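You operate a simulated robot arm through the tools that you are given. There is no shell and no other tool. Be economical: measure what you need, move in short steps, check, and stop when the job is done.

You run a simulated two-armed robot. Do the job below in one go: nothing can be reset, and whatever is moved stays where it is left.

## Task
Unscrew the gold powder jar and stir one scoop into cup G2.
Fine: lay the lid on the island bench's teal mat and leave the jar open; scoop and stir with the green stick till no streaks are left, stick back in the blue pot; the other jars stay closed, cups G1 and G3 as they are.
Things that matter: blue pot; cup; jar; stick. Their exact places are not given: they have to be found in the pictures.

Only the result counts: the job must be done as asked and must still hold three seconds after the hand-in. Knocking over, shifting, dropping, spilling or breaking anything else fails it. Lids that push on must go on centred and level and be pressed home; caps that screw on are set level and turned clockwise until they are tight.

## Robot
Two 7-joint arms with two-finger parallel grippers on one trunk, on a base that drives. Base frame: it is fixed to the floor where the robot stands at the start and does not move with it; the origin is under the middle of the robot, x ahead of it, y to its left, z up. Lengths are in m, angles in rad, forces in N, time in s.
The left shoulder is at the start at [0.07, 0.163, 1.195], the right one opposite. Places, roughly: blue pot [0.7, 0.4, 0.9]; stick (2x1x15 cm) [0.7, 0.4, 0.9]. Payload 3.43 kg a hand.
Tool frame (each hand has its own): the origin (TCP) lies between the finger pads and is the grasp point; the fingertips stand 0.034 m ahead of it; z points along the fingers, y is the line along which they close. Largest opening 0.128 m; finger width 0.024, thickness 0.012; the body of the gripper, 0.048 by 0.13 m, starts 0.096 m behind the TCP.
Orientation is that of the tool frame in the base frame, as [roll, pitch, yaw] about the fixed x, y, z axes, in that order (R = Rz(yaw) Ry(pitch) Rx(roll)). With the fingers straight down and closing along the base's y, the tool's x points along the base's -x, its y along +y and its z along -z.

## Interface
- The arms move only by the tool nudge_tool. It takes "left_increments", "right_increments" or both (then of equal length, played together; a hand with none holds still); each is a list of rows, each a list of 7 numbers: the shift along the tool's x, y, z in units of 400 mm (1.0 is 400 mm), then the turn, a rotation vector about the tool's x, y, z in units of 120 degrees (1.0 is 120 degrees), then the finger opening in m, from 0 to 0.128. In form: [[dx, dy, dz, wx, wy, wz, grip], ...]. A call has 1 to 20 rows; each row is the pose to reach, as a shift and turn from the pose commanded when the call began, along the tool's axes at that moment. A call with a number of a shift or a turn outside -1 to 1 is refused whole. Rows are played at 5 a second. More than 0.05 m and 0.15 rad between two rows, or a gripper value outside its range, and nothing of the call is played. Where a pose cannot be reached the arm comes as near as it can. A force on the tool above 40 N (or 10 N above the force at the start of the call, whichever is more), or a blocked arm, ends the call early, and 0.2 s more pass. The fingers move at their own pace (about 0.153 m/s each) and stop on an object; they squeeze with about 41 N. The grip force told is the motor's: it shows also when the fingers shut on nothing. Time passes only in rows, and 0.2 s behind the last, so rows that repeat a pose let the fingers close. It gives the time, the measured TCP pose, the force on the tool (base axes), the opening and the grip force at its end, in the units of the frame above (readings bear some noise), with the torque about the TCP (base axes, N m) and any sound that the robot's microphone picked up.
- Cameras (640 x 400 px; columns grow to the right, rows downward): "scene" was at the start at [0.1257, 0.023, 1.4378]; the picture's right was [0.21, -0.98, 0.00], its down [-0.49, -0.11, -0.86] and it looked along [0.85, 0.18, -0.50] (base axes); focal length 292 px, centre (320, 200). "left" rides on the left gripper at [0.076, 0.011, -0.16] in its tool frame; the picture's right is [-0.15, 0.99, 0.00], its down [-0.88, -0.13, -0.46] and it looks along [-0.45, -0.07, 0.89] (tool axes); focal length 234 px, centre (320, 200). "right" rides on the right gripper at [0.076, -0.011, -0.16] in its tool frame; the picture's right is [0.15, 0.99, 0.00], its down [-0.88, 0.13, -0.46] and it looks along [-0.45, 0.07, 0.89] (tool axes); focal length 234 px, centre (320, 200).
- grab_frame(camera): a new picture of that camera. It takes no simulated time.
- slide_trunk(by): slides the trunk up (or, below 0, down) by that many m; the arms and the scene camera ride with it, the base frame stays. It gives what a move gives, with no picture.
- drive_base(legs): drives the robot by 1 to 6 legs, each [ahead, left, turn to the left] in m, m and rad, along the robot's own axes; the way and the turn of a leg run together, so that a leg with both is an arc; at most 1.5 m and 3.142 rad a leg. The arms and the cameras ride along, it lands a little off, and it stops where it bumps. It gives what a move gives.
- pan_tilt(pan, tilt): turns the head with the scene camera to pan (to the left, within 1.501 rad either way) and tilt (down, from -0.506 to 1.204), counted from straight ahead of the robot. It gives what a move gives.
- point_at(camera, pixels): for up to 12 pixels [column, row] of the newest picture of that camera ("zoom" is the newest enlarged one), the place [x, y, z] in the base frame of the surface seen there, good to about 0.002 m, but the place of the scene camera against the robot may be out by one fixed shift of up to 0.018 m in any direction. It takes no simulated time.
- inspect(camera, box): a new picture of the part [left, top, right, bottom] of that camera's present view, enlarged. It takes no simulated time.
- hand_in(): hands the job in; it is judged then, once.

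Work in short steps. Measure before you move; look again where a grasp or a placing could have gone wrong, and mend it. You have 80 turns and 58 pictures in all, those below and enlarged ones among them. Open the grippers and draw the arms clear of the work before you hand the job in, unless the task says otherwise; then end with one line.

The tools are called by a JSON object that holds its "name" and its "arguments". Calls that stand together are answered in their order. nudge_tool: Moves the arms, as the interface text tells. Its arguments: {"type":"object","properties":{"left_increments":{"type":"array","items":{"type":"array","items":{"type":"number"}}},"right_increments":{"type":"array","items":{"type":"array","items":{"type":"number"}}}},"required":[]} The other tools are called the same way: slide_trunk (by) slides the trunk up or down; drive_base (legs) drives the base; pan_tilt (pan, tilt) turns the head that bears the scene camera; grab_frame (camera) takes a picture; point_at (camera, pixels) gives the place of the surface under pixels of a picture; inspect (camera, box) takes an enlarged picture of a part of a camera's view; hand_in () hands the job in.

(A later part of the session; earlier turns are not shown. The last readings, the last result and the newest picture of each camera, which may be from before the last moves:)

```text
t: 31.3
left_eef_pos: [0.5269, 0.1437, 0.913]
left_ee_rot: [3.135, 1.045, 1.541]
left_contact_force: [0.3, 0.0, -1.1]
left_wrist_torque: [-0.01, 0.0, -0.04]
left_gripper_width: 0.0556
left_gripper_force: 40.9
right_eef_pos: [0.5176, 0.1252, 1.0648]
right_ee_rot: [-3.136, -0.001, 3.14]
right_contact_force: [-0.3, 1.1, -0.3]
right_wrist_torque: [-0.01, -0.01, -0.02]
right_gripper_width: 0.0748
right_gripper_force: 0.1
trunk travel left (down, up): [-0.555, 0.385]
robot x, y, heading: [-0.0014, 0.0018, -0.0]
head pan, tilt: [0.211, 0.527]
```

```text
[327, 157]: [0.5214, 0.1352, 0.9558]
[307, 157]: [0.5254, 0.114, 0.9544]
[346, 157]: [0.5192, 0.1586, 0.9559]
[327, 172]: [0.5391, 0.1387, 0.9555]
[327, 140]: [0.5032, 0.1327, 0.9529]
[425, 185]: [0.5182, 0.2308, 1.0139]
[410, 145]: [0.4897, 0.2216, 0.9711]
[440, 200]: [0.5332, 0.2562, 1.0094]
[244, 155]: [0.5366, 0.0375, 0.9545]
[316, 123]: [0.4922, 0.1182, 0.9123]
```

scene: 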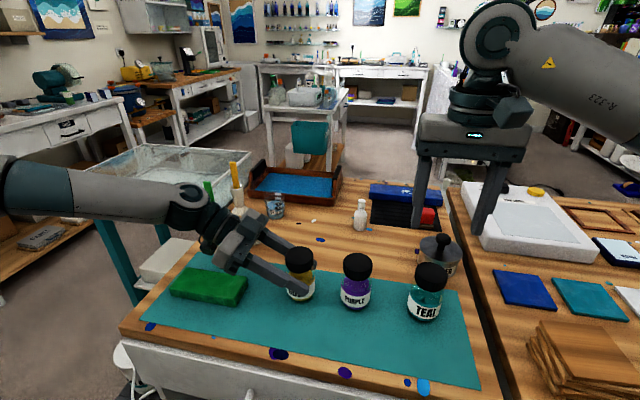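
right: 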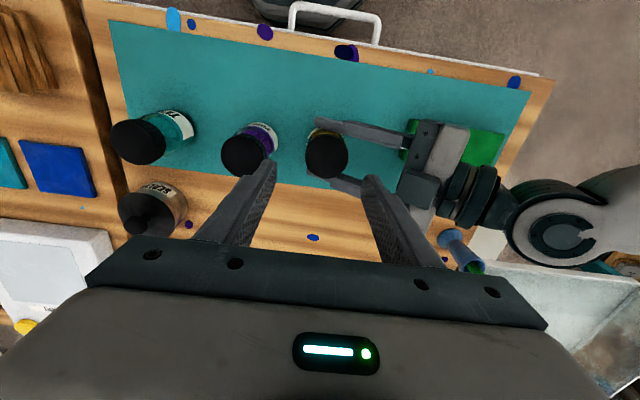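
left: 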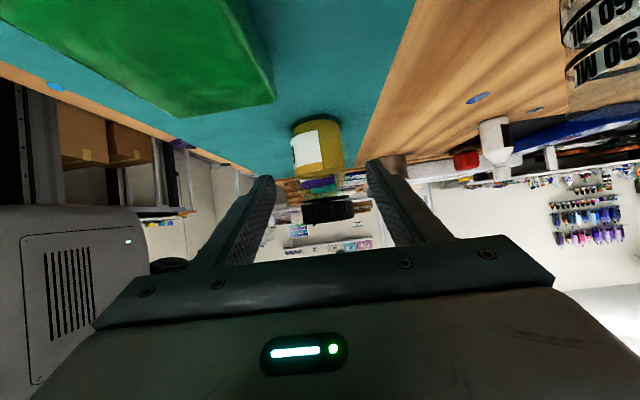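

The lid centre is ≈(0.522, 0.136) with its top at ≈0.955, slightly risen. I'll turn 25° further clockwise, descend and grip.

{"name": "nudge_tool", "arguments": {"right_increments": [[-0.011, 0.027, 0, 0, 0, 0.07, 0.075], [-0.011, 0.027, 0, 0, 0, 0.14, 0.075], [-0.011, 0.027, 0.05, 0, 0, 0.208, 0.075], [-0.011, 0.027, 0.11, 0, 0, 0.208, 0.075], [-0.011, 0.027, 0.17, 0, 0, 0.208, 0.075], [-0.011, 0.027, 0.2175, 0, 0, 0.208, 0.075], [-0.011, 0.027, 0.2175, 0, 0, 0.208, 0.075], [-0.011, 0.027, 0.2175, 0, 0, 0.208, 0.06], [-0.011, 0.027, 0.2175, 0, 0, 0.208, 0.045], [-0.011, 0.027, 0.2175, 0, 0, 0.208, 0.035], [-0.011, 0.027, 0.2175, 0, 0, 0.208, 0.035]]}}

```text
t: 33.7
left_eef_pos: [0.5251, 0.1437, 0.9125]
left_ee_rot: [3.136, 1.046, 1.544]
left_contact_force: [-3.2, -3.5, 0.1]
left_wrist_torque: [-0.02, -0.41, -0.02]
left_gripper_width: 0.0555
left_gripper_force: 41.1
right_eef_pos: [0.5224, 0.1357, 0.9782]
right_ee_rot: [-3.14, 0.002, 2.706]
right_contact_force: [4.0, 3.8, 0.4]
right_wrist_torque: [0.25, 0.19, 0.01]
right_gripper_width: 0.0496
right_gripper_force: 41.3
trunk travel left (down, up): [-0.555, 0.385]
robot x, y, heading: [0.0008, 0.0033, -0.0]
head pan, tilt: [0.211, 0.527]
```

Gripped at 0.0496 m. I'll turn 95° counter-clockwise.

{"name": "nudge_tool", "arguments": {"right_increments": [[0, 0, 0, 0, 0, -0.066, 0.035], [0, 0, 0, 0, 0, -0.132, 0.035], [0, 0, 0, 0, 0, -0.198, 0.035], [0, 0, 0, 0, 0, -0.264, 0.035], [0, 0, 0, 0, 0, -0.33, 0.035], [0, 0, 0, 0, 0, -0.396, 0.035], [0, 0, 0, 0, 0, -0.462, 0.035], [0, 0, 0, 0, 0, -0.528, 0.035], [0, 0, 0, 0, 0, -0.594, 0.035], [0, 0, 0, 0, 0, -0.66, 0.035], [0, 0, 0, 0, 0, -0.726, 0.035], [0, 0, 0, 0, 0, -0.79, 0.035], [0, 0, 0, 0, 0, -0.79, 0.035]]}}

{"name": "inspect", "arguments": {"camera": "scene", "box": [220, 180, 380, 320]}}

```text
t: 36.5
left_eef_pos: [0.5255, 0.144, 0.9121]
left_ee_rot: [3.14, 1.043, 1.543]
left_contact_force: [-12.4, 33.2, -10.3]
left_wrist_torque: [-0.35, -0.36, -0.12]
left_gripper_width: 0.055
left_gripper_force: 41.3
right_eef_pos: [0.5239, 0.1341, 0.9766]
right_ee_rot: [-3.136, -0.009, -1.924]
right_contact_force: [13.4, -31.2, 10.3]
right_wrist_torque: [-1.66, -0.51, -0.02]
right_gripper_width: 0.0495
right_gripper_force: 40.8
trunk travel left (down, up): [-0.555, 0.385]
robot x, y, heading: [0.0018, -0.003, 0.004]
head pan, tilt: [0.211, 0.527]
```

```text
2.86 times, centred on (300, 250) of scene
```

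zoom: 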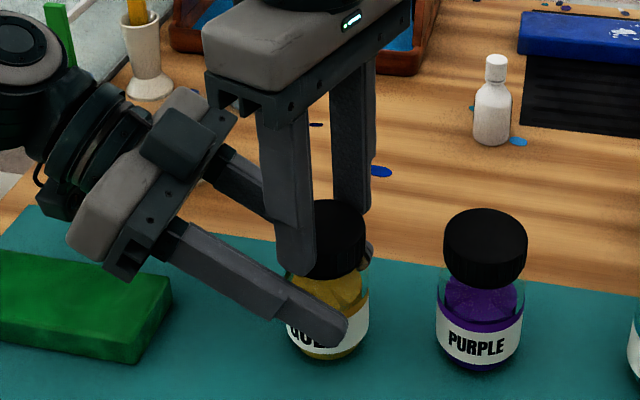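

The lid turned about 95° but with a 31 N side load. I'll release to relax, lift the tips above the lid, turn back 95° and grip again.

{"name": "nudge_tool", "arguments": {"right_increments": [[0, 0, 0, 0, 0, 0, 0.065], [0, 0, 0, 0, 0, 0, 0.075], [0, 0, -0.05, 0, 0, 0.01, 0.075], [0, 0, -0.05, 0, 0, 0.08, 0.075], [0, 0, -0.05, 0, 0, 0.15, 0.075], [0, 0, -0.05, 0, 0, 0.22, 0.075], [0, 0, -0.05, 0, 0, 0.29, 0.075], [0, 0, -0.05, 0, 0, 0.36, 0.075], [0, 0, -0.05, 0, 0, 0.43, 0.075], [0, 0, -0.05, 0, 0, 0.5, 0.075], [0, 0, -0.05, 0, 0, 0.57, 0.075], [0, 0, -0.05, 0, 0, 0.64, 0.075], [0, 0, -0.05, 0, 0, 0.71, 0.075], [0, 0, -0.05, 0, 0, 0.78, 0.075], [0, 0, -0.05, 0, 0, 0.79, 0.075]]}}

{"name": "grab_frame", "arguments": {"camera": "right"}}

```text
t: 39.7
left_eef_pos: [0.5264, 0.1442, 0.9123]
left_ee_rot: [3.136, 1.046, 1.543]
left_contact_force: [-0.1, 0.3, -1.3]
left_wrist_torque: [-0.02, -0.02, 0.0]
left_gripper_width: 0.055
left_gripper_force: 41.6
right_eef_pos: [0.5231, 0.1372, 0.998]
right_ee_rot: [-3.138, 0.003, 2.705]
right_contact_force: [0.4, 0.7, -0.9]
right_wrist_torque: [0.0, 0.02, -0.01]
right_gripper_width: 0.0749
right_gripper_force: 0.0
trunk travel left (down, up): [-0.555, 0.385]
robot x, y, heading: [0.0015, 0.0029, 0.001]
head pan, tilt: [0.211, 0.527]
```

```text
28 pictures are left
```

right: 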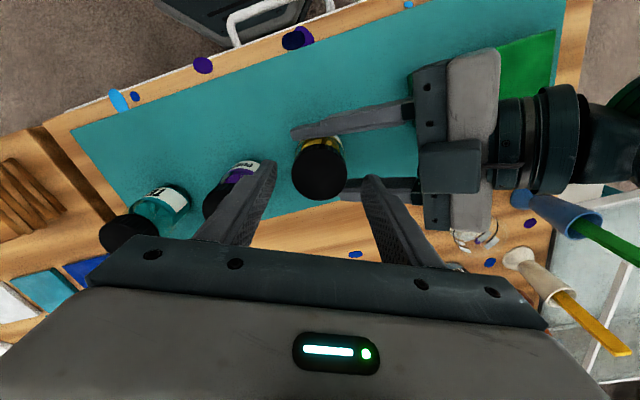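

The lid is centred between the right fingers at (320,168). I'll measure its height to see whether it's rising.

{"name": "point_at", "arguments": {"camera": "right", "pixels": [[320, 168], [296, 168], [344, 168], [320, 185], [320, 150], [310, 155], [330, 175], [232, 195], [125, 232]]}}

```text
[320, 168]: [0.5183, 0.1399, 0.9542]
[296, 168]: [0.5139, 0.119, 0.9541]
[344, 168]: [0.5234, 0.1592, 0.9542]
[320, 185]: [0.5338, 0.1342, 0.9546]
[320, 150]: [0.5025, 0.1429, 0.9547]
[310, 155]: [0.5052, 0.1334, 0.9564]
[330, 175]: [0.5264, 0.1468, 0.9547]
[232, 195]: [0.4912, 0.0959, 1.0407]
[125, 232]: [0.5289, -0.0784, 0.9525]
```

The lid is about 2 mm higher than the other jars' lids, so it's unscrewing. I'll descend, grip and do another 95° stroke.

{"name": "nudge_tool", "arguments": {"right_increments": [[0, 0, 0.025, 0, 0, 0, 0.075], [0, 0, 0.048, 0, 0, 0, 0.075], [0, 0, 0.048, 0, 0, 0, 0.06], [0, 0, 0.048, 0, 0, 0, 0.045], [0, 0, 0.048, 0, 0, 0, 0.035], [0, 0, 0.048, 0, 0, 0, 0.035], [0, 0, 0.048, 0, 0, -0.066, 0.035], [0, 0, 0.048, 0, 0, -0.132, 0.035], [0, 0, 0.047, 0, 0, -0.198, 0.035], [0, 0, 0.047, 0, 0, -0.264, 0.035], [0, 0, 0.047, 0, 0, -0.33, 0.035], [0, 0, 0.047, 0, 0, -0.396, 0.035], [0, 0, 0.046, 0, 0, -0.462, 0.035], [0, 0, 0.046, 0, 0, -0.528, 0.035], [0, 0, 0.046, 0, 0, -0.594, 0.035], [0, 0, 0.046, 0, 0, -0.66, 0.035], [0, 0, 0.045, 0, 0, -0.726, 0.035], [0, 0, 0.045, 0, 0, -0.78, 0.035], [0, 0, 0.045, 0, 0, -0.78, 0.035]]}}

```text
t: 43.7
left_eef_pos: [0.525, 0.1439, 0.9131]
left_ee_rot: [3.138, 1.045, 1.543]
left_contact_force: [-6.6, 22.6, -2.5]
left_wrist_torque: [-0.63, -0.13, 0.12]
left_gripper_width: 0.055
left_gripper_force: 41.1
right_eef_pos: [0.5231, 0.1372, 0.979]
right_ee_rot: [-3.139, -0.006, -1.941]
right_contact_force: [7.8, -22.0, 2.7]
right_wrist_torque: [-0.82, -0.26, -0.25]
right_gripper_width: 0.0497
right_gripper_force: 40.8
trunk travel left (down, up): [-0.555, 0.385]
robot x, y, heading: [0.0005, 0.0007, -0.0]
head pan, tilt: [0.211, 0.527]
```

Another stroke is done with no stop. I'll release, turn back 94° and grip again in one go.

{"name": "nudge_tool", "arguments": {"right_increments": [[0, 0, 0, 0, 0, 0, 0.065], [0, 0, 0, 0, 0, 0, 0.075], [0, 0, -0.05, 0, 0, 0.01, 0.075], [0, 0, -0.05, 0, 0, 0.08, 0.075], [0, 0, -0.05, 0, 0, 0.15, 0.075], [0, 0, -0.05, 0, 0, 0.22, 0.075], [0, 0, -0.05, 0, 0, 0.29, 0.075], [0, 0, -0.05, 0, 0, 0.36, 0.075], [0, 0, -0.05, 0, 0, 0.43, 0.075], [0, 0, -0.05, 0, 0, 0.5, 0.075], [0, 0, -0.05, 0, 0, 0.57, 0.075], [0, 0, -0.05, 0, 0, 0.64, 0.075], [0, 0, -0.05, 0, 0, 0.71, 0.075], [0, 0, -0.05, 0, 0, 0.78, 0.075], [0, 0, -0.025, 0, 0, 0.78, 0.075], [0, 0, 0, 0, 0, 0.78, 0.075], [0, 0, 0, 0, 0, 0.78, 0.06], [0, 0, 0, 0, 0, 0.78, 0.045], [0, 0, 0, 0, 0, 0.78, 0.035], [0, 0, 0, 0, 0, 0.78, 0.035]]}}

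{"name": "nudge_tool", "arguments": {"right_increments": [[0, 0, 0, 0, 0, -0.066, 0.035], [0, 0, 0, 0, 0, -0.132, 0.035], [0, 0, 0, 0, 0, -0.198, 0.035], [0, 0, -0.001, 0, 0, -0.264, 0.035], [0, 0, -0.001, 0, 0, -0.33, 0.035], [0, 0, -0.001, 0, 0, -0.396, 0.035], [0, 0, -0.002, 0, 0, -0.462, 0.035], [0, 0, -0.002, 0, 0, -0.528, 0.035], [0, 0, -0.002, 0, 0, -0.594, 0.035], [0, 0, -0.003, 0, 0, -0.66, 0.035], [0, 0, -0.003, 0, 0, -0.726, 0.035], [0, 0, -0.003, 0, 0, -0.78, 0.035], [0, 0, -0.003, 0, 0, -0.78, 0.035]]}}

{"name": "inspect", "arguments": {"camera": "scene", "box": [220, 180, 380, 320]}}

```text
t: 47.9
left_eef_pos: [0.5253, 0.1449, 0.9134]
left_ee_rot: [3.136, 1.047, 1.545]
left_contact_force: [-1.1, 0.4, -2.0]
left_wrist_torque: [0.06, -0.02, -0.02]
left_gripper_width: 0.0549
left_gripper_force: 40.7
right_eef_pos: [0.522, 0.1364, 0.979]
right_ee_rot: [-3.139, 0.003, 2.705]
right_contact_force: [-0.1, 0.1, 1.2]
right_wrist_torque: [0.02, -0.05, 0.01]
right_gripper_width: 0.0495
right_gripper_force: 41.1
trunk travel left (down, up): [-0.555, 0.385]
robot x, y, heading: [-0.0016, -0.0008, 0.002]
head pan, tilt: [0.211, 0.527]
```

```text
t: 50.7
left_eef_pos: [0.5257, 0.1444, 0.9131]
left_ee_rot: [3.137, 1.046, 1.545]
left_contact_force: [-1.0, 2.6, -1.4]
left_wrist_torque: [-0.06, -0.03, 0.03]
left_gripper_width: 0.0548
left_gripper_force: 41.2
right_eef_pos: [0.5234, 0.136, 0.9814]
right_ee_rot: [-3.14, -0.001, -1.944]
right_contact_force: [1.6, -2.3, 0.2]
right_wrist_torque: [-0.09, -0.09, -0.07]
right_gripper_width: 0.0493
right_gripper_force: 40.8
trunk travel left (down, up): [-0.555, 0.385]
robot x, y, heading: [0.003, -0.0005, 0.005]
head pan, tilt: [0.211, 0.527]
```

```text
2.86 times, centred on (300, 250) of scene
```

zoom: 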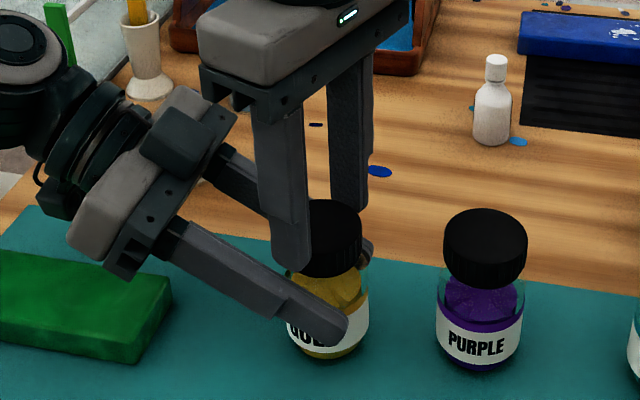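

The side load dropped to about 2 N, so the lid seems free. I'll lift gently by 6 mm and read the force.

{"name": "nudge_tool", "arguments": {"right_increments": [[0, 0, -0.005, 0, 0, 0, 0.035], [0, 0, -0.01, 0, 0, 0, 0.035], [0, 0, -0.015, 0, 0, 0, 0.035], [0, 0, -0.015, 0, 0, 0, 0.035]]}}

{"name": "inspect", "arguments": {"camera": "scene", "box": [250, 220, 350, 320]}}

```text
t: 51.7
left_eef_pos: [0.5266, 0.145, 0.9127]
left_ee_rot: [3.137, 1.046, 1.542]
left_contact_force: [-1.9, 0.9, 0.2]
left_wrist_torque: [-0.05, -0.12, -0.06]
left_gripper_width: 0.0549
left_gripper_force: 41.2
right_eef_pos: [0.5229, 0.1377, 0.9867]
right_ee_rot: [-3.14, -0.003, -1.944]
right_contact_force: [2.2, -0.7, -1.3]
right_wrist_torque: [0.01, -0.03, 0.0]
right_gripper_width: 0.0496
right_gripper_force: 40.9
trunk travel left (down, up): [-0.555, 0.385]
robot x, y, heading: [-0.0003, -0.0004, -0.003]
head pan, tilt: [0.211, 0.527]
```

```text
4.00 times, centred on (300, 270) of scene
```

zoom: 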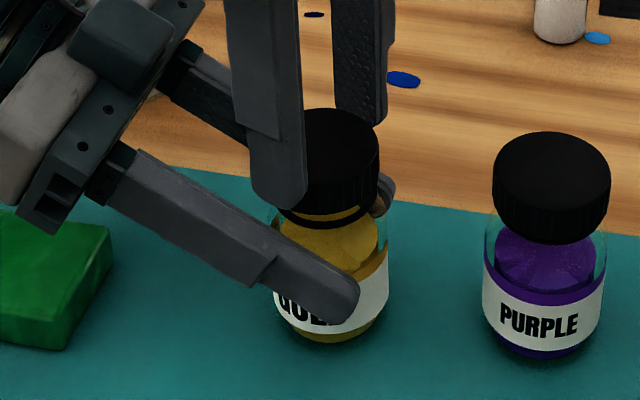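

The lid is free, with a gap visible around it. I'll lift it 8 cm and look at the mat for a spot.

{"name": "nudge_tool", "arguments": {"right_increments": [[0, 0, -0.04, 0, 0, 0, 0.035], [0, 0, -0.08, 0, 0, 0, 0.035], [0, 0, -0.14, 0, 0, 0, 0.035], [0, 0, -0.2, 0, 0, 0, 0.035], [0, 0, -0.2, 0, 0, 0, 0.035]]}}

{"name": "grab_frame", "arguments": {"camera": "scene"}}

{"name": "point_at", "arguments": {"camera": "scene", "pixels": [[300, 345], [270, 330], [330, 350], [300, 350], [310, 330], [320, 365], [360, 375], [250, 330], [300, 290], [300, 275]]}}

```text
t: 52.9
left_eef_pos: [0.5265, 0.144, 0.912]
left_ee_rot: [3.138, 1.045, 1.544]
left_contact_force: [0.4, 0.2, -0.7]
left_wrist_torque: [0.02, 0.01, 0.0]
left_gripper_width: 0.0549
left_gripper_force: 40.5
right_eef_pos: [0.5231, 0.1371, 1.0649]
right_ee_rot: [-3.139, -0.003, -1.945]
right_contact_force: [-0.5, -0.4, -0.2]
right_wrist_torque: [0.01, -0.01, 0.01]
right_gripper_width: 0.0494
right_gripper_force: 40.8
trunk travel left (down, up): [-0.555, 0.385]
robot x, y, heading: [-0.0021, 0.0015, 0.0]
head pan, tilt: [0.211, 0.527]
```

```text
25 pictures are left
```

scene: 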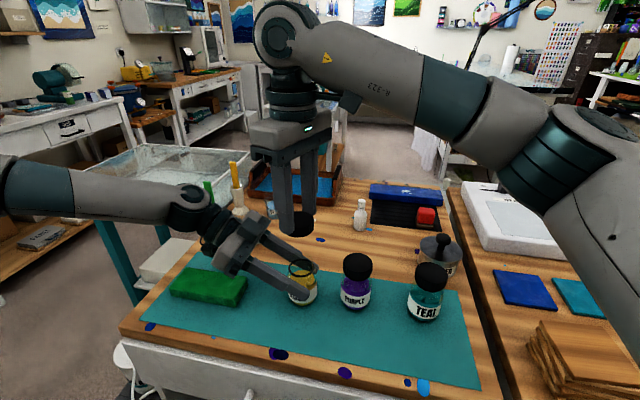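

```text
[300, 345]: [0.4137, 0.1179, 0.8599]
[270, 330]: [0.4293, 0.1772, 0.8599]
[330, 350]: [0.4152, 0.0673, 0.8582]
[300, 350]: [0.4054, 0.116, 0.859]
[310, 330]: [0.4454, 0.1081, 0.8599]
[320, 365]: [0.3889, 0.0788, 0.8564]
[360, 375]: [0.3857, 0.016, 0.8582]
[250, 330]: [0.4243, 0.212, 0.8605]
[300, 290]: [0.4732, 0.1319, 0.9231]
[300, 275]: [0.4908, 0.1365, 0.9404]
```

The jar is open with the powder visible. I'll set the lid at about (0.457, 0.078), a clear spot on the near part of the mat, first descending to just above contact.

{"name": "nudge_tool", "arguments": {"right_increments": [[0.066, 0.033, 0, 0, 0, 0, 0.035], [0.132, 0.066, 0, 0, 0, 0, 0.035], [0.198, 0.0996, 0, 0, 0, 0, 0.035], [0.198, 0.0996, 0.08, 0, 0, 0, 0.035], [0.198, 0.0996, 0.16, 0, 0, 0, 0.035], [0.198, 0.0996, 0.24, 0, 0, 0, 0.035], [0.198, 0.0996, 0.32, 0, 0, 0, 0.035], [0.198, 0.0996, 0.37, 0, 0, 0, 0.035], [0.198, 0.0996, 0.39, 0, 0, 0, 0.035], [0.198, 0.0996, 0.39, 0, 0, 0, 0.035]]}}

{"name": "inspect", "arguments": {"camera": "scene", "box": [220, 240, 420, 380]}}

```text
t: 55.1
left_eef_pos: [0.5265, 0.1443, 0.912]
left_ee_rot: [3.136, 1.045, 1.542]
left_contact_force: [-0.3, 0.1, -0.9]
left_wrist_torque: [0.0, 0.03, -0.03]
left_gripper_width: 0.0548
left_gripper_force: 41.0
right_eef_pos: [0.4559, 0.0775, 0.9094]
right_ee_rot: [-3.14, -0.005, -1.945]
right_contact_force: [0.3, 0.6, 0.1]
right_wrist_torque: [-0.03, 0.04, -0.03]
right_gripper_width: 0.0498
right_gripper_force: 40.8
trunk travel left (down, up): [-0.555, 0.385]
robot x, y, heading: [-0.0005, 0.0012, 0.004]
head pan, tilt: [0.211, 0.527]
```

```text
2.86 times, centred on (320, 310) of scene
```

zoom: 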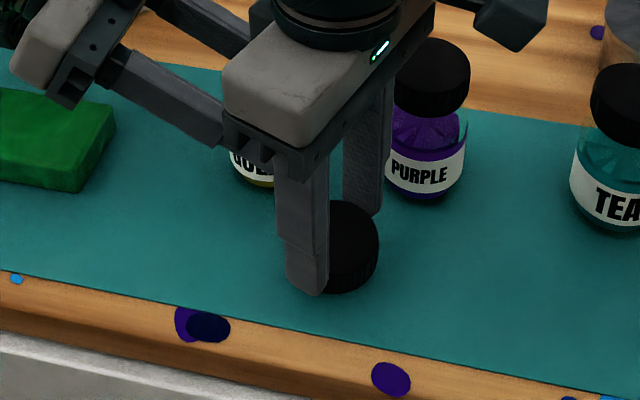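

The lid is well within the mat and just above it. I'll step down until it makes light contact.

{"name": "nudge_tool", "arguments": {"right_increments": [[0, 0, 0.005, 0, 0, 0, 0.035], [0, 0, 0.01, 0, 0, 0, 0.035], [0, 0, 0.015, 0, 0, 0, 0.035], [0, 0, 0.015, 0, 0, 0, 0.035]]}}

```text
t: 56.1
left_eef_pos: [0.5253, 0.1443, 0.9131]
left_ee_rot: [3.136, 1.044, 1.542]
left_contact_force: [0.0, 0.6, -0.6]
left_wrist_torque: [0.0, 0.01, -0.02]
left_gripper_width: 0.055
left_gripper_force: 40.7
right_eef_pos: [0.4557, 0.0784, 0.9037]
right_ee_rot: [-3.139, -0.005, -1.945]
right_contact_force: [-0.1, 0.2, -0.2]
right_wrist_torque: [0.03, 0.0, 0.0]
right_gripper_width: 0.0493
right_gripper_force: 40.9
trunk travel left (down, up): [-0.555, 0.385]
robot x, y, heading: [0.0019, 0.0018, -0.001]
head pan, tilt: [0.211, 0.527]
```

There's no contact yet at TCP z=0.9037, so I'll go lower in 1 mm steps.

{"name": "nudge_tool", "arguments": {"right_increments": [[0, 0, 0.0025, 0, 0, 0, 0.035], [0, 0, 0.005, 0, 0, 0, 0.035], [0, 0, 0.0075, 0, 0, 0, 0.035], [0, 0, 0.01, 0, 0, 0, 0.035], [0, 0, 0.01, 0, 0, 0, 0.035]]}}

```text
t: 57.3
left_eef_pos: [0.5254, 0.1444, 0.9131]
left_ee_rot: [3.135, 1.044, 1.543]
left_contact_force: [0.7, -1.1, -0.9]
left_wrist_torque: [0.01, 0.0, 0.0]
left_gripper_width: 0.0548
left_gripper_force: 41.1
right_eef_pos: [0.4567, 0.0778, 0.9014]
right_ee_rot: [-3.139, -0.004, -1.943]
right_contact_force: [0.2, 0.6, 0.2]
right_wrist_torque: [0.02, 0.01, 0.01]
right_gripper_width: 0.0496
right_gripper_force: 41.2
trunk travel left (down, up): [-0.555, 0.385]
robot x, y, heading: [-0.0005, 0.0026, 0.004]
head pan, tilt: [0.211, 0.527]
```

Still no load at 0.9014. I'll go down up to 5 mm more.

{"name": "nudge_tool", "arguments": {"right_increments": [[0, 0, 0.0025, 0, 0, 0, 0.035], [0, 0, 0.005, 0, 0, 0, 0.035], [0, 0, 0.0075, 0, 0, 0, 0.035], [0, 0, 0.01, 0, 0, 0, 0.035], [0, 0, 0.0125, 0, 0, 0, 0.035], [0, 0, 0.0125, 0, 0, 0, 0.035]]}}

{"name": "inspect", "arguments": {"camera": "scene", "box": [280, 290, 380, 360]}}

```text
t: 58.7
left_eef_pos: [0.5259, 0.1456, 0.9126]
left_ee_rot: [3.137, 1.046, 1.541]
left_contact_force: [0.3, 0.0, -0.7]
left_wrist_torque: [0.02, -0.01, 0.01]
left_gripper_width: 0.0546
left_gripper_force: 41.8
right_eef_pos: [0.4559, 0.0764, 0.8953]
right_ee_rot: [-3.14, -0.002, -1.944]
right_contact_force: [-0.2, 0.1, 0.1]
right_wrist_torque: [0.02, -0.02, -0.02]
right_gripper_width: 0.0494
right_gripper_force: 41.0
trunk travel left (down, up): [-0.555, 0.385]
robot x, y, heading: [-0.0011, 0.0001, -0.006]
head pan, tilt: [0.211, 0.527]
```

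```text
5.71 times, centred on (330, 325) of scene
```

zoom: 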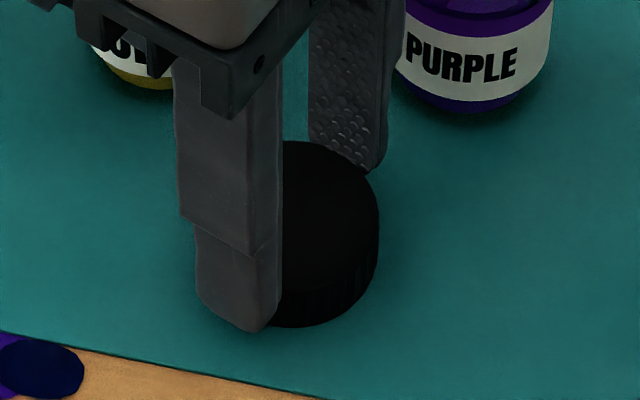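

Still no contact force. I'll measure the lid top against the mat in this view.

{"name": "point_at", "arguments": {"camera": "zoom", "pixels": [[330, 200], [310, 180], [350, 210], [330, 280], [320, 310], [330, 350], [420, 300], [420, 200], [370, 280]]}}

```text
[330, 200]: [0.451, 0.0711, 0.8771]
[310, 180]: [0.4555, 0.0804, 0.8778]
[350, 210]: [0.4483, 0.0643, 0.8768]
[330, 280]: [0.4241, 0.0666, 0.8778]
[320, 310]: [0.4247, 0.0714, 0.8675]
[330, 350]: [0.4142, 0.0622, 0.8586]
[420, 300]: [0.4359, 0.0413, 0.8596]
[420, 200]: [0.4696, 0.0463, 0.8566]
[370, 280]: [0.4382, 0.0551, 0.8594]
```

The lid top stands 18 mm above the mat, so contact is near. I'll step down another few mm.

{"name": "nudge_tool", "arguments": {"right_increments": [[0, 0, 0.0025, 0, 0, 0, 0.035], [0, 0, 0.005, 0, 0, 0, 0.035], [0, 0, 0.0075, 0, 0, 0, 0.035], [0, 0, 0.0075, 0, 0, 0, 0.035]]}}

{"name": "nudge_tool", "arguments": {"right_increments": [[0, 0, 0.0025, 0, 0, 0, 0.035], [0, 0, 0.005, 0, 0, 0, 0.035], [0, 0, 0.005, 0, 0, 0, 0.035]]}}

```text
t: 59.7
left_eef_pos: [0.5256, 0.1451, 0.9156]
left_ee_rot: [3.133, 1.043, 1.54]
left_contact_force: [-0.7, 0.1, -1.0]
left_wrist_torque: [0.04, -0.02, 0.02]
left_gripper_width: 0.0548
left_gripper_force: 41.2
right_eef_pos: [0.4569, 0.0773, 0.8956]
right_ee_rot: [-3.136, 0.0, -1.945]
right_contact_force: [7.1, -2.0, 36.4]
right_wrist_torque: [-0.11, 0.08, 0.12]
right_gripper_width: 0.0496
right_gripper_force: 40.9
trunk travel left (down, up): [-0.555, 0.385]
robot x, y, heading: [-0.0008, -0.0008, 0.001]
head pan, tilt: [0.211, 0.527]
```

```text
t: 60.1
left_eef_pos: [0.5248, 0.1441, 0.9127]
left_ee_rot: [3.134, 1.043, 1.542]
left_contact_force: [0.4, -1.7, -0.1]
left_wrist_torque: [-0.02, 0.03, 0.0]
left_gripper_width: 0.0547
left_gripper_force: 41.4
right_eef_pos: [0.4574, 0.0776, 0.8939]
right_ee_rot: [-3.135, 0.002, -1.946]
right_contact_force: [-5.2, -3.8, 17.7]
right_wrist_torque: [-0.35, 0.31, 0.11]
right_gripper_width: 0.0494
right_gripper_force: 41.1
trunk travel left (down, up): [-0.555, 0.385]
robot x, y, heading: [0.0031, -0.0011, 0.003]
head pan, tilt: [0.211, 0.527]
stopped in row 2 (right hand): the force on the tool passed its limit (the readings are from after the stop); the commanded pose is now the measured one
```

The lid is on the mat (36 N felt). I'll open the right hand, lift straight up and move it away to the right.

{"name": "nudge_tool", "arguments": {"right_increments": [[0, 0, 0, 0, 0, 0, 0.055], [0, 0, 0, 0, 0, 0, 0.068], [0, 0, 0, 0, 0, 0, 0.068], [0, 0, -0.03, 0, 0, 0, 0.068], [0, 0, -0.1, 0, 0, 0, 0.068], [0, 0, -0.2, 0, 0, 0, 0.068], [0, 0, -0.3, 0, 0, 0, 0.068], [0, 0, -0.4, 0, 0, 0, 0.068], [0.08, -0.03, -0.45, 0, 0, 0, 0.068], [0.16, -0.06, -0.45, 0, 0, 0, 0.068], [0.24, -0.09, -0.45, 0, 0, 0, 0.068], [0.32, -0.12, -0.45, 0, 0, 0, 0.068], [0.4, -0.15, -0.45, 0, 0, 0, 0.068], [0.4, -0.15, -0.45, 0, 0, 0, 0.068]]}}

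{"name": "grab_frame", "arguments": {"camera": "scene"}}

```text
t: 63.1
left_eef_pos: [0.5255, 0.1452, 0.9128]
left_ee_rot: [3.137, 1.046, 1.545]
left_contact_force: [-0.3, -0.1, -1.5]
left_wrist_torque: [-0.01, -0.02, 0.02]
left_gripper_width: 0.0548
left_gripper_force: 41.2
right_eef_pos: [0.4536, -0.0909, 1.0744]
right_ee_rot: [-3.138, -0.002, -1.946]
right_contact_force: [0.1, 0.2, -0.4]
right_wrist_torque: [-0.02, 0.03, 0.0]
right_gripper_width: 0.0679
right_gripper_force: 0.1
trunk travel left (down, up): [-0.555, 0.385]
robot x, y, heading: [0.0024, 0.004, 0.004]
head pan, tilt: [0.211, 0.527]
```

```text
22 pictures are left
```

scene: 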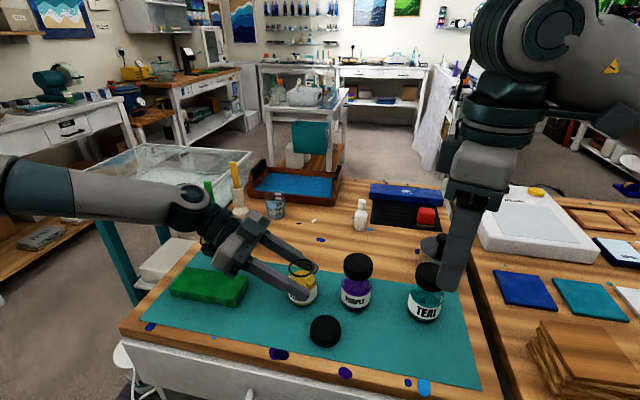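

The lid lies flat on the mat and the jar is open. I'll open the left hand, back it out along the fingers, then swing upright near the pot.

{"name": "nudge_tool", "arguments": {"left_increments": [[0, 0, 0, 0, 0, 0, 0.065], [0, 0, 0, 0, 0, 0, 0.08], [0, 0, 0, 0, 0, 0, 0.08], [0, 0, -0.08, 0, 0, 0, 0.08], [0, 0, -0.18, 0, 0, 0, 0.08], [0, 0, -0.28, 0, 0, 0, 0.08], [0, 0, -0.375, 0, 0, 0, 0.08], [-0.03, 0.02, -0.424, 0, 0.0556, 0, 0.08], [-0.054, 0.041, -0.473, 0, 0.111, 0, 0.08], [-0.08, 0.062, -0.5225, 0, 0.1667, 0, 0.08], [-0.107, 0.083, -0.572, 0, 0.222, 0, 0.08], [-0.134, 0.103, -0.621, 0, 0.278, 0, 0.08], [-0.161, 0.124, -0.67, 0, 0.333, 0, 0.08], [-0.187, 0.145, -0.719, 0, 0.389, 0, 0.08], [-0.214, 0.165, -0.768, 0, 0.444, 0, 0.08], [-0.241, 0.186, -0.8175, 0, 0.5, 0, 0.08], [-0.241, 0.186, -0.8175, 0, 0.5, 0, 0.06]]}}

{"name": "grab_frame", "arguments": {"camera": "left"}}

{"name": "inspect", "arguments": {"camera": "scene", "box": [180, 180, 360, 350]}}

```text
t: 66.7
left_eef_pos: [0.6044, 0.3779, 1.1593]
left_ee_rot: [3.138, -0.004, 1.548]
left_contact_force: [0.1, -0.1, -0.6]
left_wrist_torque: [-0.01, 0.01, 0.02]
left_gripper_width: 0.06
left_gripper_force: 0.0
right_eef_pos: [0.4535, -0.0917, 1.0748]
right_ee_rot: [-3.136, -0.001, -1.948]
right_contact_force: [0.4, 0.3, 1.3]
right_wrist_torque: [-0.01, -0.01, -0.04]
right_gripper_width: 0.068
right_gripper_force: 0.0
trunk travel left (down, up): [-0.555, 0.385]
robot x, y, heading: [0.0012, -0.0059, 0.001]
head pan, tilt: [0.211, 0.527]
```

```text
21 pictures are left
```

left: 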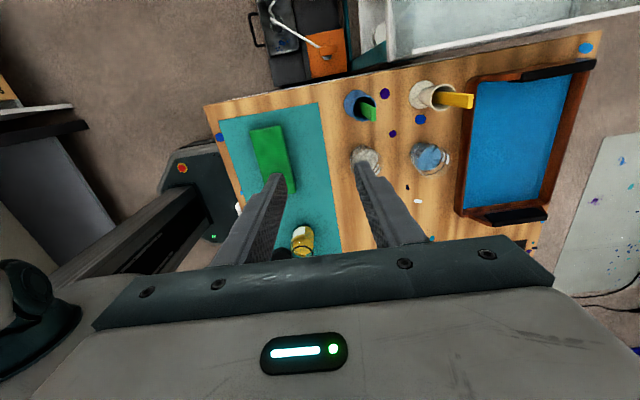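

```text
2.35 times, centred on (270, 265) of scene
```

zoom: 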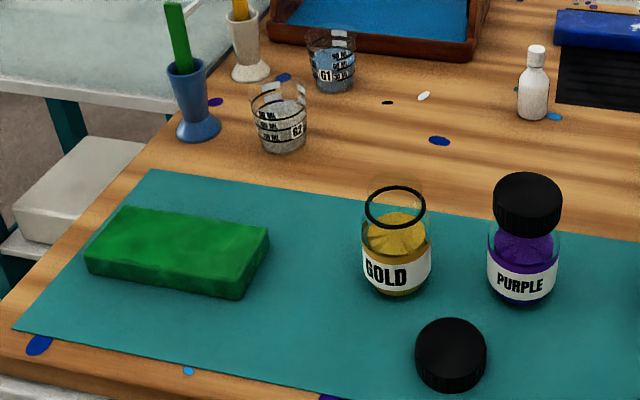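

Everything is in order. I'll zoom in on the pot, stick and G2 from the left camera.

{"name": "inspect", "arguments": {"camera": "left", "box": [330, 80, 450, 180]}}

{"name": "point_at", "arguments": {"camera": "zoom", "pixels": [[235, 220], [210, 195], [228, 160], [185, 125], [250, 185], [222, 215], [245, 210], [165, 130], [200, 370], [205, 350], [240, 380], [120, 130]]}}

```text
4.00 times, centred on (390, 130) of left
```

zoom: 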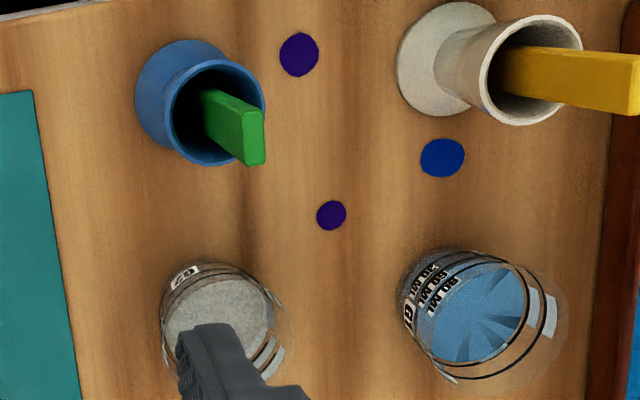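

```text
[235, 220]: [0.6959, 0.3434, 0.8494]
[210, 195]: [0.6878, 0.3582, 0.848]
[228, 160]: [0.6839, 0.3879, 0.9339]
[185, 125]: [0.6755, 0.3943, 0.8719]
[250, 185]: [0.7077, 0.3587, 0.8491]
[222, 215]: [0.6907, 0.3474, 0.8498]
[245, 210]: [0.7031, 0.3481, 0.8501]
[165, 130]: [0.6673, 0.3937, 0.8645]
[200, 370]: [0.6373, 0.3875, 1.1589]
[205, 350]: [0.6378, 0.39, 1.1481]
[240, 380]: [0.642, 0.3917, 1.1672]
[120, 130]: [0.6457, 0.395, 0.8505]
```

I'll measure the stick's top face near zoom (253,138), the side below it, the pot rim and the jar.

{"name": "point_at", "arguments": {"camera": "zoom", "pixels": [[253, 138], [255, 117], [256, 158], [246, 140], [261, 140], [225, 125], [215, 110], [170, 100], [263, 100], [220, 62], [205, 160], [220, 320]]}}

{"name": "point_at", "arguments": {"camera": "left", "pixels": [[303, 232], [303, 244], [296, 240], [311, 240], [303, 250], [367, 155], [355, 160], [378, 160]]}}

```text
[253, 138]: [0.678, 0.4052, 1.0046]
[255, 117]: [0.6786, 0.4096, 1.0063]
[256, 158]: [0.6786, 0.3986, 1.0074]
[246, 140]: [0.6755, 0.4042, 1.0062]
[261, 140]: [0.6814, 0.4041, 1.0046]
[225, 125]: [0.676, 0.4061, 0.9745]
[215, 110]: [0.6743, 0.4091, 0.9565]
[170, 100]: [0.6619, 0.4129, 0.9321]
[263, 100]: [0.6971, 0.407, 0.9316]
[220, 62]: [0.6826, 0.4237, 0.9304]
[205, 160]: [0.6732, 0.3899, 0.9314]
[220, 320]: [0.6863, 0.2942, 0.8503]
```

```text
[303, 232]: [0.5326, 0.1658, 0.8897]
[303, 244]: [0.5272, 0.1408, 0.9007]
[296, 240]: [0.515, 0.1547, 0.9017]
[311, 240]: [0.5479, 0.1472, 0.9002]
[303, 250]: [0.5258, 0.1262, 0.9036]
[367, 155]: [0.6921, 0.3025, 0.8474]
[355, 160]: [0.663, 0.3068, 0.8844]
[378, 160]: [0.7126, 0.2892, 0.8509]
```

The stick is nearly upright: top centre (0.678, 0.404, 1.006), broad side along y, pot rim at z 0.932. I'll descend over it with the fingers closing along x and grip at z≈0.985.

{"name": "nudge_tool", "arguments": {"left_increments": [[0.035, 0.091, 0.05, 0, 0, 0, 0.05], [0.069, 0.1825, 0.1, 0, 0, 0, 0.05], [0.069, 0.1825, 0.18, 0, 0, 0, 0.05], [0.069, 0.1825, 0.26, 0, 0, 0, 0.05], [0.069, 0.1825, 0.34, 0, 0, 0, 0.05], [0.069, 0.1825, 0.4, 0, 0, 0, 0.05], [0.069, 0.1825, 0.435, 0, 0, 0, 0.05], [0.069, 0.1825, 0.435, 0, 0, 0, 0.05]]}}

{"name": "inspect", "arguments": {"camera": "left", "box": [260, 80, 400, 240]}}

```text
t: 68.5
left_eef_pos: [0.6797, 0.4017, 0.9878]
left_ee_rot: [3.14, -0.002, 1.547]
left_contact_force: [0.1, 0.7, -0.1]
left_wrist_torque: [0.0, -0.02, 0.01]
left_gripper_width: 0.05
left_gripper_force: 0.1
right_eef_pos: [0.454, -0.0925, 1.0738]
right_ee_rot: [-3.137, 0.001, -1.945]
right_contact_force: [-0.2, 0.3, -0.9]
right_wrist_torque: [-0.01, 0.0, 0.02]
right_gripper_width: 0.068
right_gripper_force: 0.1
trunk travel left (down, up): [-0.555, 0.385]
robot x, y, heading: [-0.0016, -0.0009, -0.002]
head pan, tilt: [0.211, 0.527]
```

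```text
2.50 times, centred on (330, 160) of left
```

zoom: 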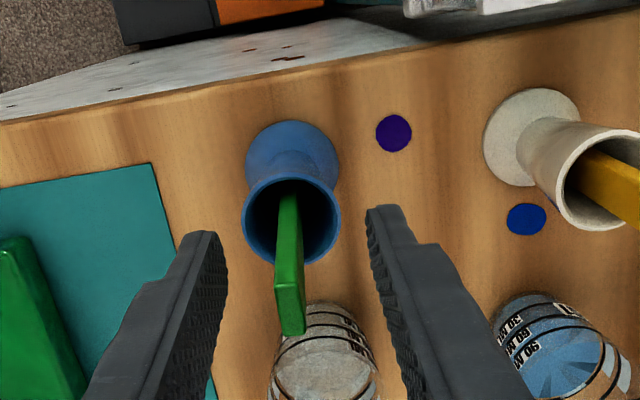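

The stick lies between the fingers. I'll close on it.

{"name": "nudge_tool", "arguments": {"left_increments": [[0, 0, 0, 0, 0, 0, 0.03], [0, 0, 0, 0, 0, 0, 0.015], [0, 0, 0, 0, 0, 0, 0.004], [0, 0, 0, 0, 0, 0, 0.004]]}}

{"name": "nudge_tool", "arguments": {"left_increments": [[0, 0, -0.05, 0, 0, 0, 0.004], [0, 0, -0.1, 0, 0, 0, 0.004], [0, 0, -0.18, 0, 0, 0, 0.004], [0, 0, -0.26, 0, 0, 0, 0.004], [0, 0, -0.34, 0, 0, 0, 0.004], [0, 0, -0.42, 0, 0, 0, 0.004], [0, 0, -0.42, 0, 0, 0, 0.004]]}}

{"name": "inspect", "arguments": {"camera": "scene", "box": [160, 100, 360, 310]}}

```text
t: 69.5
left_eef_pos: [0.6786, 0.4034, 0.9897]
left_ee_rot: [3.138, -0.002, 1.548]
left_contact_force: [-2.9, -0.7, 0.0]
left_wrist_torque: [-0.02, 0.35, 0.02]
left_gripper_width: 0.0058
left_gripper_force: 40.8
right_eef_pos: [0.4544, -0.0916, 1.0732]
right_ee_rot: [-3.137, 0.001, -1.947]
right_contact_force: [0.4, -0.6, -0.7]
right_wrist_torque: [0.0, 0.0, 0.01]
right_gripper_width: 0.0683
right_gripper_force: 0.1
trunk travel left (down, up): [-0.555, 0.385]
robot x, y, heading: [0.0022, -0.0011, -0.001]
head pan, tilt: [0.211, 0.527]
```

```text
t: 71.1
left_eef_pos: [0.6784, 0.4047, 1.1574]
left_ee_rot: [3.14, -0.002, 1.549]
left_contact_force: [0.1, 0.2, -0.7]
left_wrist_torque: [-0.08, 0.03, -0.02]
left_gripper_width: 0.0059
left_gripper_force: 39.9
right_eef_pos: [0.455, -0.0912, 1.0742]
right_ee_rot: [-3.136, 0.0, -1.947]
right_contact_force: [0.0, -0.2, 0.2]
right_wrist_torque: [-0.02, 0.02, -0.01]
right_gripper_width: 0.068
right_gripper_force: 0.0
trunk travel left (down, up): [-0.555, 0.385]
robot x, y, heading: [0.0013, -0.0005, -0.003]
head pan, tilt: [0.211, 0.527]
```

```text
1.90 times, centred on (260, 205) of scene
```

zoom: 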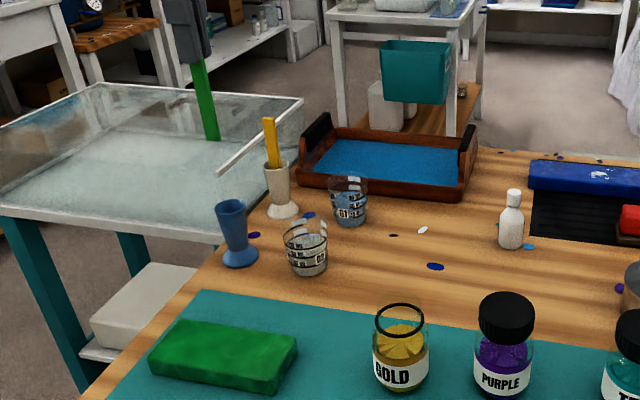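

The stick came out of the pot cleanly. I'll measure its lower end and the jar's opening.

{"name": "point_at", "arguments": {"camera": "zoom", "pixels": [[211, 137], [205, 110], [198, 70], [400, 310], [378, 320], [424, 320], [400, 335], [400, 360], [287, 230], [325, 235], [305, 225], [232, 203]]}}

{"name": "grab_frame", "arguments": {"camera": "left"}}

```text
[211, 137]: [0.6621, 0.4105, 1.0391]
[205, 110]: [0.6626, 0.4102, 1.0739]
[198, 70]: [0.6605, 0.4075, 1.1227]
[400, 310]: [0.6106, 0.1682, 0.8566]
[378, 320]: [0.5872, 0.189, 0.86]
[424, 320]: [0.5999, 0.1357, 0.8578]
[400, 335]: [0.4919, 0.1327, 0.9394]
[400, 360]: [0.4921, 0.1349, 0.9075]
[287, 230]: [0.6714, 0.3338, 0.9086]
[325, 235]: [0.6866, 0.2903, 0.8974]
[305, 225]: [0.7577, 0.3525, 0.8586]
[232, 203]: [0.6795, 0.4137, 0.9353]
```

```text
16 pictures are left
```

left: 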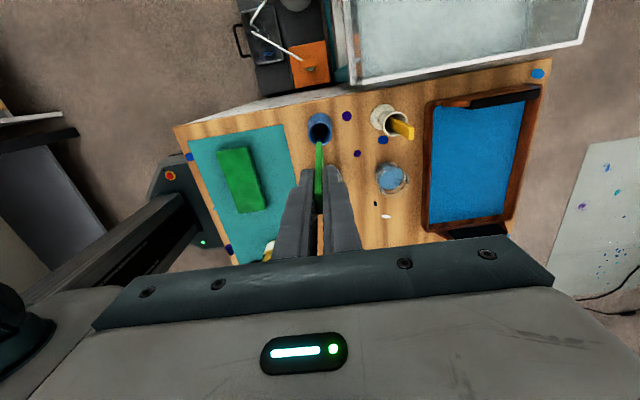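

The stick hangs straight, about 0.13 m below the TCP. I'll carry it to above the jar with the lower end well over the rim, and measure the opening from there.

{"name": "nudge_tool", "arguments": {"left_increments": [[-0.084, -0.044, 0, 0, 0, 0, 0.004], [-0.168, -0.089, 0, 0, 0, 0, 0.004], [-0.252, -0.133, 0.01, 0, 0, 0, 0.004], [-0.335, -0.178, 0.02, 0, 0, 0, 0.004], [-0.419, -0.222, 0.03, 0, 0, 0, 0.004], [-0.503, -0.266, 0.045, 0, 0, 0, 0.004], [-0.587, -0.311, 0.055, 0, 0, 0, 0.004], [-0.671, -0.355, 0.0675, 0, 0, 0, 0.004], [-0.671, -0.355, 0.0675, 0, 0, 0, 0.004]]}}

{"name": "inspect", "arguments": {"camera": "left", "box": [250, 90, 390, 250]}}

{"name": "inspect", "arguments": {"camera": "scene", "box": [250, 220, 350, 320]}}

```text
t: 73.1
left_eef_pos: [0.5238, 0.1488, 1.121]
left_ee_rot: [3.138, -0.002, 1.551]
left_contact_force: [-0.6, -0.4, -1.0]
left_wrist_torque: [-0.02, -0.02, -0.01]
left_gripper_width: 0.0056
left_gripper_force: 39.7
left hand out of reach, approached as far as the arm can: row 8, 9
right_eef_pos: [0.4538, -0.0912, 1.0747]
right_ee_rot: [-3.137, 0.0, -1.946]
right_contact_force: [0.1, 1.1, 0.1]
right_wrist_torque: [0.01, -0.01, 0.0]
right_gripper_width: 0.068
right_gripper_force: 0.0
trunk travel left (down, up): [-0.555, 0.385]
robot x, y, heading: [0.0004, 0.0027, -0.001]
head pan, tilt: [0.211, 0.527]
```

```text
2.50 times, centred on (320, 170) of left
```

zoom: 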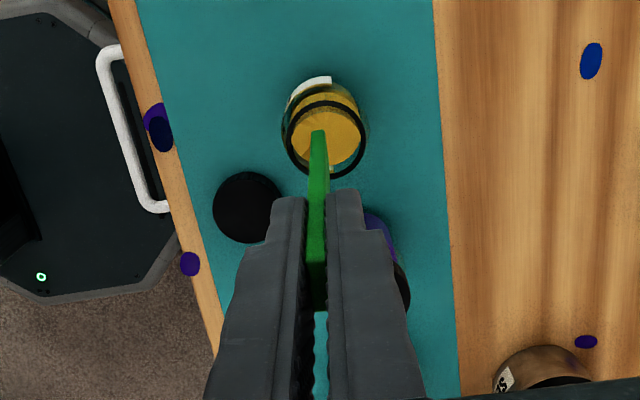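

```text
4.00 times, centred on (300, 270) of scene
```

zoom: 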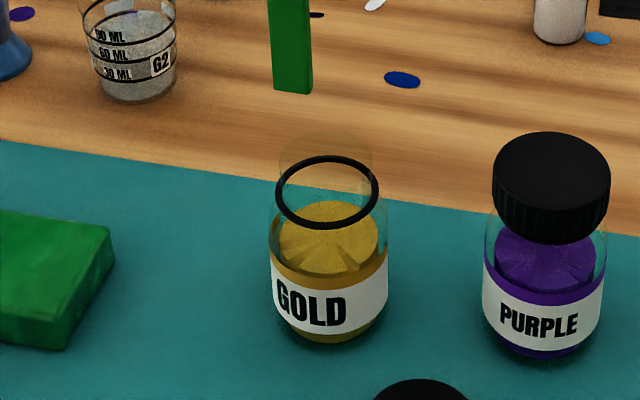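

I'll measure the jar's black neck ring in this view, with the purple lid centre as a reference for the scene camera's shift.

{"name": "point_at", "arguments": {"camera": "zoom", "pixels": [[276, 195], [377, 190], [325, 226], [325, 158], [551, 178], [500, 178], [603, 172], [551, 140], [551, 205], [325, 240], [292, 90], [120, 50]]}}

{"name": "point_at", "arguments": {"camera": "left", "pixels": [[323, 161], [308, 147], [336, 147], [323, 134], [320, 145], [318, 150], [290, 175]]}}

```text
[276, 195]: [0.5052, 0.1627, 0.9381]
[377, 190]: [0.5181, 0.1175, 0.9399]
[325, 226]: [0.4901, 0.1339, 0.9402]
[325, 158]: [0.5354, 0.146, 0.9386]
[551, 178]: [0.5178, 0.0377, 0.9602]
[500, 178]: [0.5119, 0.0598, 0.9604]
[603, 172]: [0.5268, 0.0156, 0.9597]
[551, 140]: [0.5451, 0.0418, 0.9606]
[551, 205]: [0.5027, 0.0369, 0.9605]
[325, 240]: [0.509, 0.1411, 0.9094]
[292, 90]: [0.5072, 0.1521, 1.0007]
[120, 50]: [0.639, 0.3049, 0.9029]
```

```text
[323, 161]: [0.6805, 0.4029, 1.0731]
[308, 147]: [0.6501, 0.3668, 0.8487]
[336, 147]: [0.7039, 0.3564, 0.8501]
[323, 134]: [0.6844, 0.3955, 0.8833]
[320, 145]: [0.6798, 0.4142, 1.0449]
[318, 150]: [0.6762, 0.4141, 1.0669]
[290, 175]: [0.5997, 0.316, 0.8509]
```

The ring centre, corrected for the scene shift, is ≈(0.527, 0.138). I'll turn the left wrist 40° back ccw to a comfortable yaw and centre the stick there, still above the rim.

{"name": "nudge_tool", "arguments": {"left_increments": [[-0.005, 0.002, 0, 0, 0, -0.06, 0.004], [-0.01, 0.004, 0, 0, 0, -0.12, 0.004], [-0.02, 0.006, 0, 0, 0, -0.18, 0.004], [-0.03, 0.0075, 0, 0, 0, -0.24, 0.004], [-0.03, 0.0075, 0, 0, 0, -0.3, 0.004], [-0.03, 0.0075, 0, 0, 0, -0.333, 0.004], [-0.03, 0.0075, 0, 0, 0, -0.333, 0.004]]}}

{"name": "inspect", "arguments": {"camera": "scene", "box": [250, 220, 350, 320]}}

```text
t: 74.7
left_eef_pos: [0.5255, 0.1468, 1.1155]
left_ee_rot: [3.141, 0.001, 2.249]
left_contact_force: [-0.7, -0.1, -0.3]
left_wrist_torque: [-0.01, 0.01, 0.0]
left_gripper_width: 0.0056
left_gripper_force: 39.7
left hand out of reach, approached as far as the arm can: row 2, 3, 4, 5, 6, 7
right_eef_pos: [0.4546, -0.0913, 1.0734]
right_ee_rot: [-3.139, 0.001, -1.946]
right_contact_force: [0.1, -0.1, -0.2]
right_wrist_torque: [0.02, 0.03, 0.04]
right_gripper_width: 0.068
right_gripper_force: 0.0
trunk travel left (down, up): [-0.555, 0.385]
robot x, y, heading: [0.0032, 0.0, 0.004]
head pan, tilt: [0.211, 0.527]
```

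```text
4.00 times, centred on (300, 270) of scene
```

zoom: 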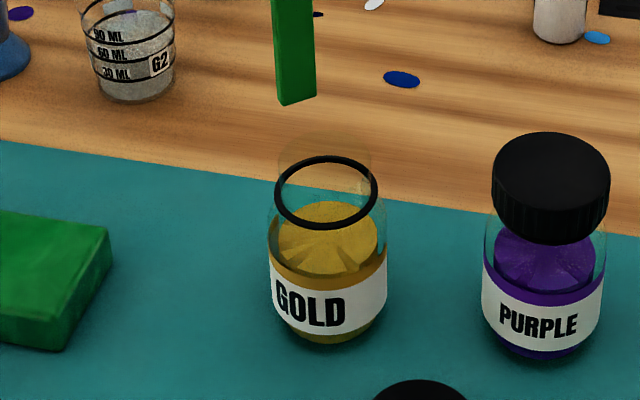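

The left arm can't reach inward enough here, and the stick bottom (z≈0.985) is clear of everything. I'll drive the base 10 cm to the right so that the jar, cup and pot all lie on the left arm's own side.

{"name": "drive_base", "arguments": {"legs": [[0, -0.1, 0]]}}

```text
t: 75.9
left_eef_pos: [0.5236, 0.0469, 1.1172]
left_ee_rot: [3.138, 0.001, 2.247]
left_contact_force: [-0.3, 0.6, -0.1]
left_wrist_torque: [0.02, 0.01, 0.01]
left_gripper_width: 0.0055
left_gripper_force: 39.8
right_eef_pos: [0.4552, -0.1921, 1.0744]
right_ee_rot: [-3.138, 0.0, -1.945]
right_contact_force: [-0.6, -0.2, 0.1]
right_wrist_torque: [0.03, 0.01, 0.0]
right_gripper_width: 0.0679
right_gripper_force: 0.0
trunk travel left (down, up): [-0.555, 0.385]
robot x, y, heading: [0.0001, -0.1016, 0.003]
head pan, tilt: [0.211, 0.527]
```

The base moved as asked, and TCP readings stay in the fixed frame. I'll bring the stick back over the jar centre.

{"name": "nudge_tool", "arguments": {"left_increments": [[0.058, 0.049, 0, 0, 0, 0, 0.004], [0.115, 0.098, 0, 0, 0, 0, 0.004], [0.173, 0.1475, 0, 0, 0, 0, 0.004], [0.173, 0.1475, 0, 0, 0, 0, 0.004]]}}

{"name": "inspect", "arguments": {"camera": "scene", "box": [180, 160, 340, 320]}}

```text
t: 76.9
left_eef_pos: [0.527, 0.1388, 1.1154]
left_ee_rot: [3.139, 0.001, 2.247]
left_contact_force: [0.8, 0.5, -0.5]
left_wrist_torque: [0.0, 0.0, -0.01]
left_gripper_width: 0.0057
left_gripper_force: 39.6
right_eef_pos: [0.4543, -0.1928, 1.0734]
right_ee_rot: [-3.135, 0.0, -1.947]
right_contact_force: [-0.5, 0.3, -0.4]
right_wrist_torque: [0.0, 0.0, -0.02]
right_gripper_width: 0.0679
right_gripper_force: 0.0
trunk travel left (down, up): [-0.555, 0.385]
robot x, y, heading: [-0.0012, -0.1005, 0.002]
head pan, tilt: [0.211, 0.527]
```

```text
2.50 times, centred on (260, 240) of scene
```

zoom: 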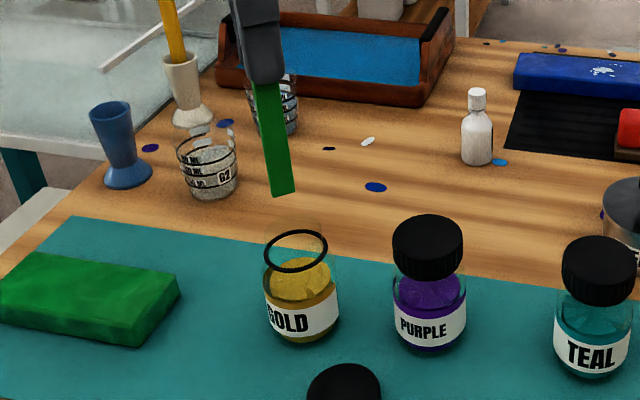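

The stick is over the jar. I'll measure its bottom against the ring and the cup in the same picture.

{"name": "point_at", "arguments": {"camera": "zoom", "pixels": [[283, 190], [268, 100], [276, 150], [264, 252], [327, 247], [297, 269], [297, 231], [290, 275], [180, 160], [236, 165], [210, 197], [112, 112]]}}

```text
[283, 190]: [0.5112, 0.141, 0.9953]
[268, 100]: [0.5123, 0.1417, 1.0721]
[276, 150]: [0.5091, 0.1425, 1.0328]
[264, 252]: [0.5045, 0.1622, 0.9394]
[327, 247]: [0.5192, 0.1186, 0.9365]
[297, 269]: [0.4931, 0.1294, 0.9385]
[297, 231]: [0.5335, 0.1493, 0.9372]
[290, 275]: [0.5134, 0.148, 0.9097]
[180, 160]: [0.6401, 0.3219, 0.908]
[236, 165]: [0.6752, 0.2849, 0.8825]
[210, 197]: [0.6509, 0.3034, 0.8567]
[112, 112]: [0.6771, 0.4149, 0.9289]
```

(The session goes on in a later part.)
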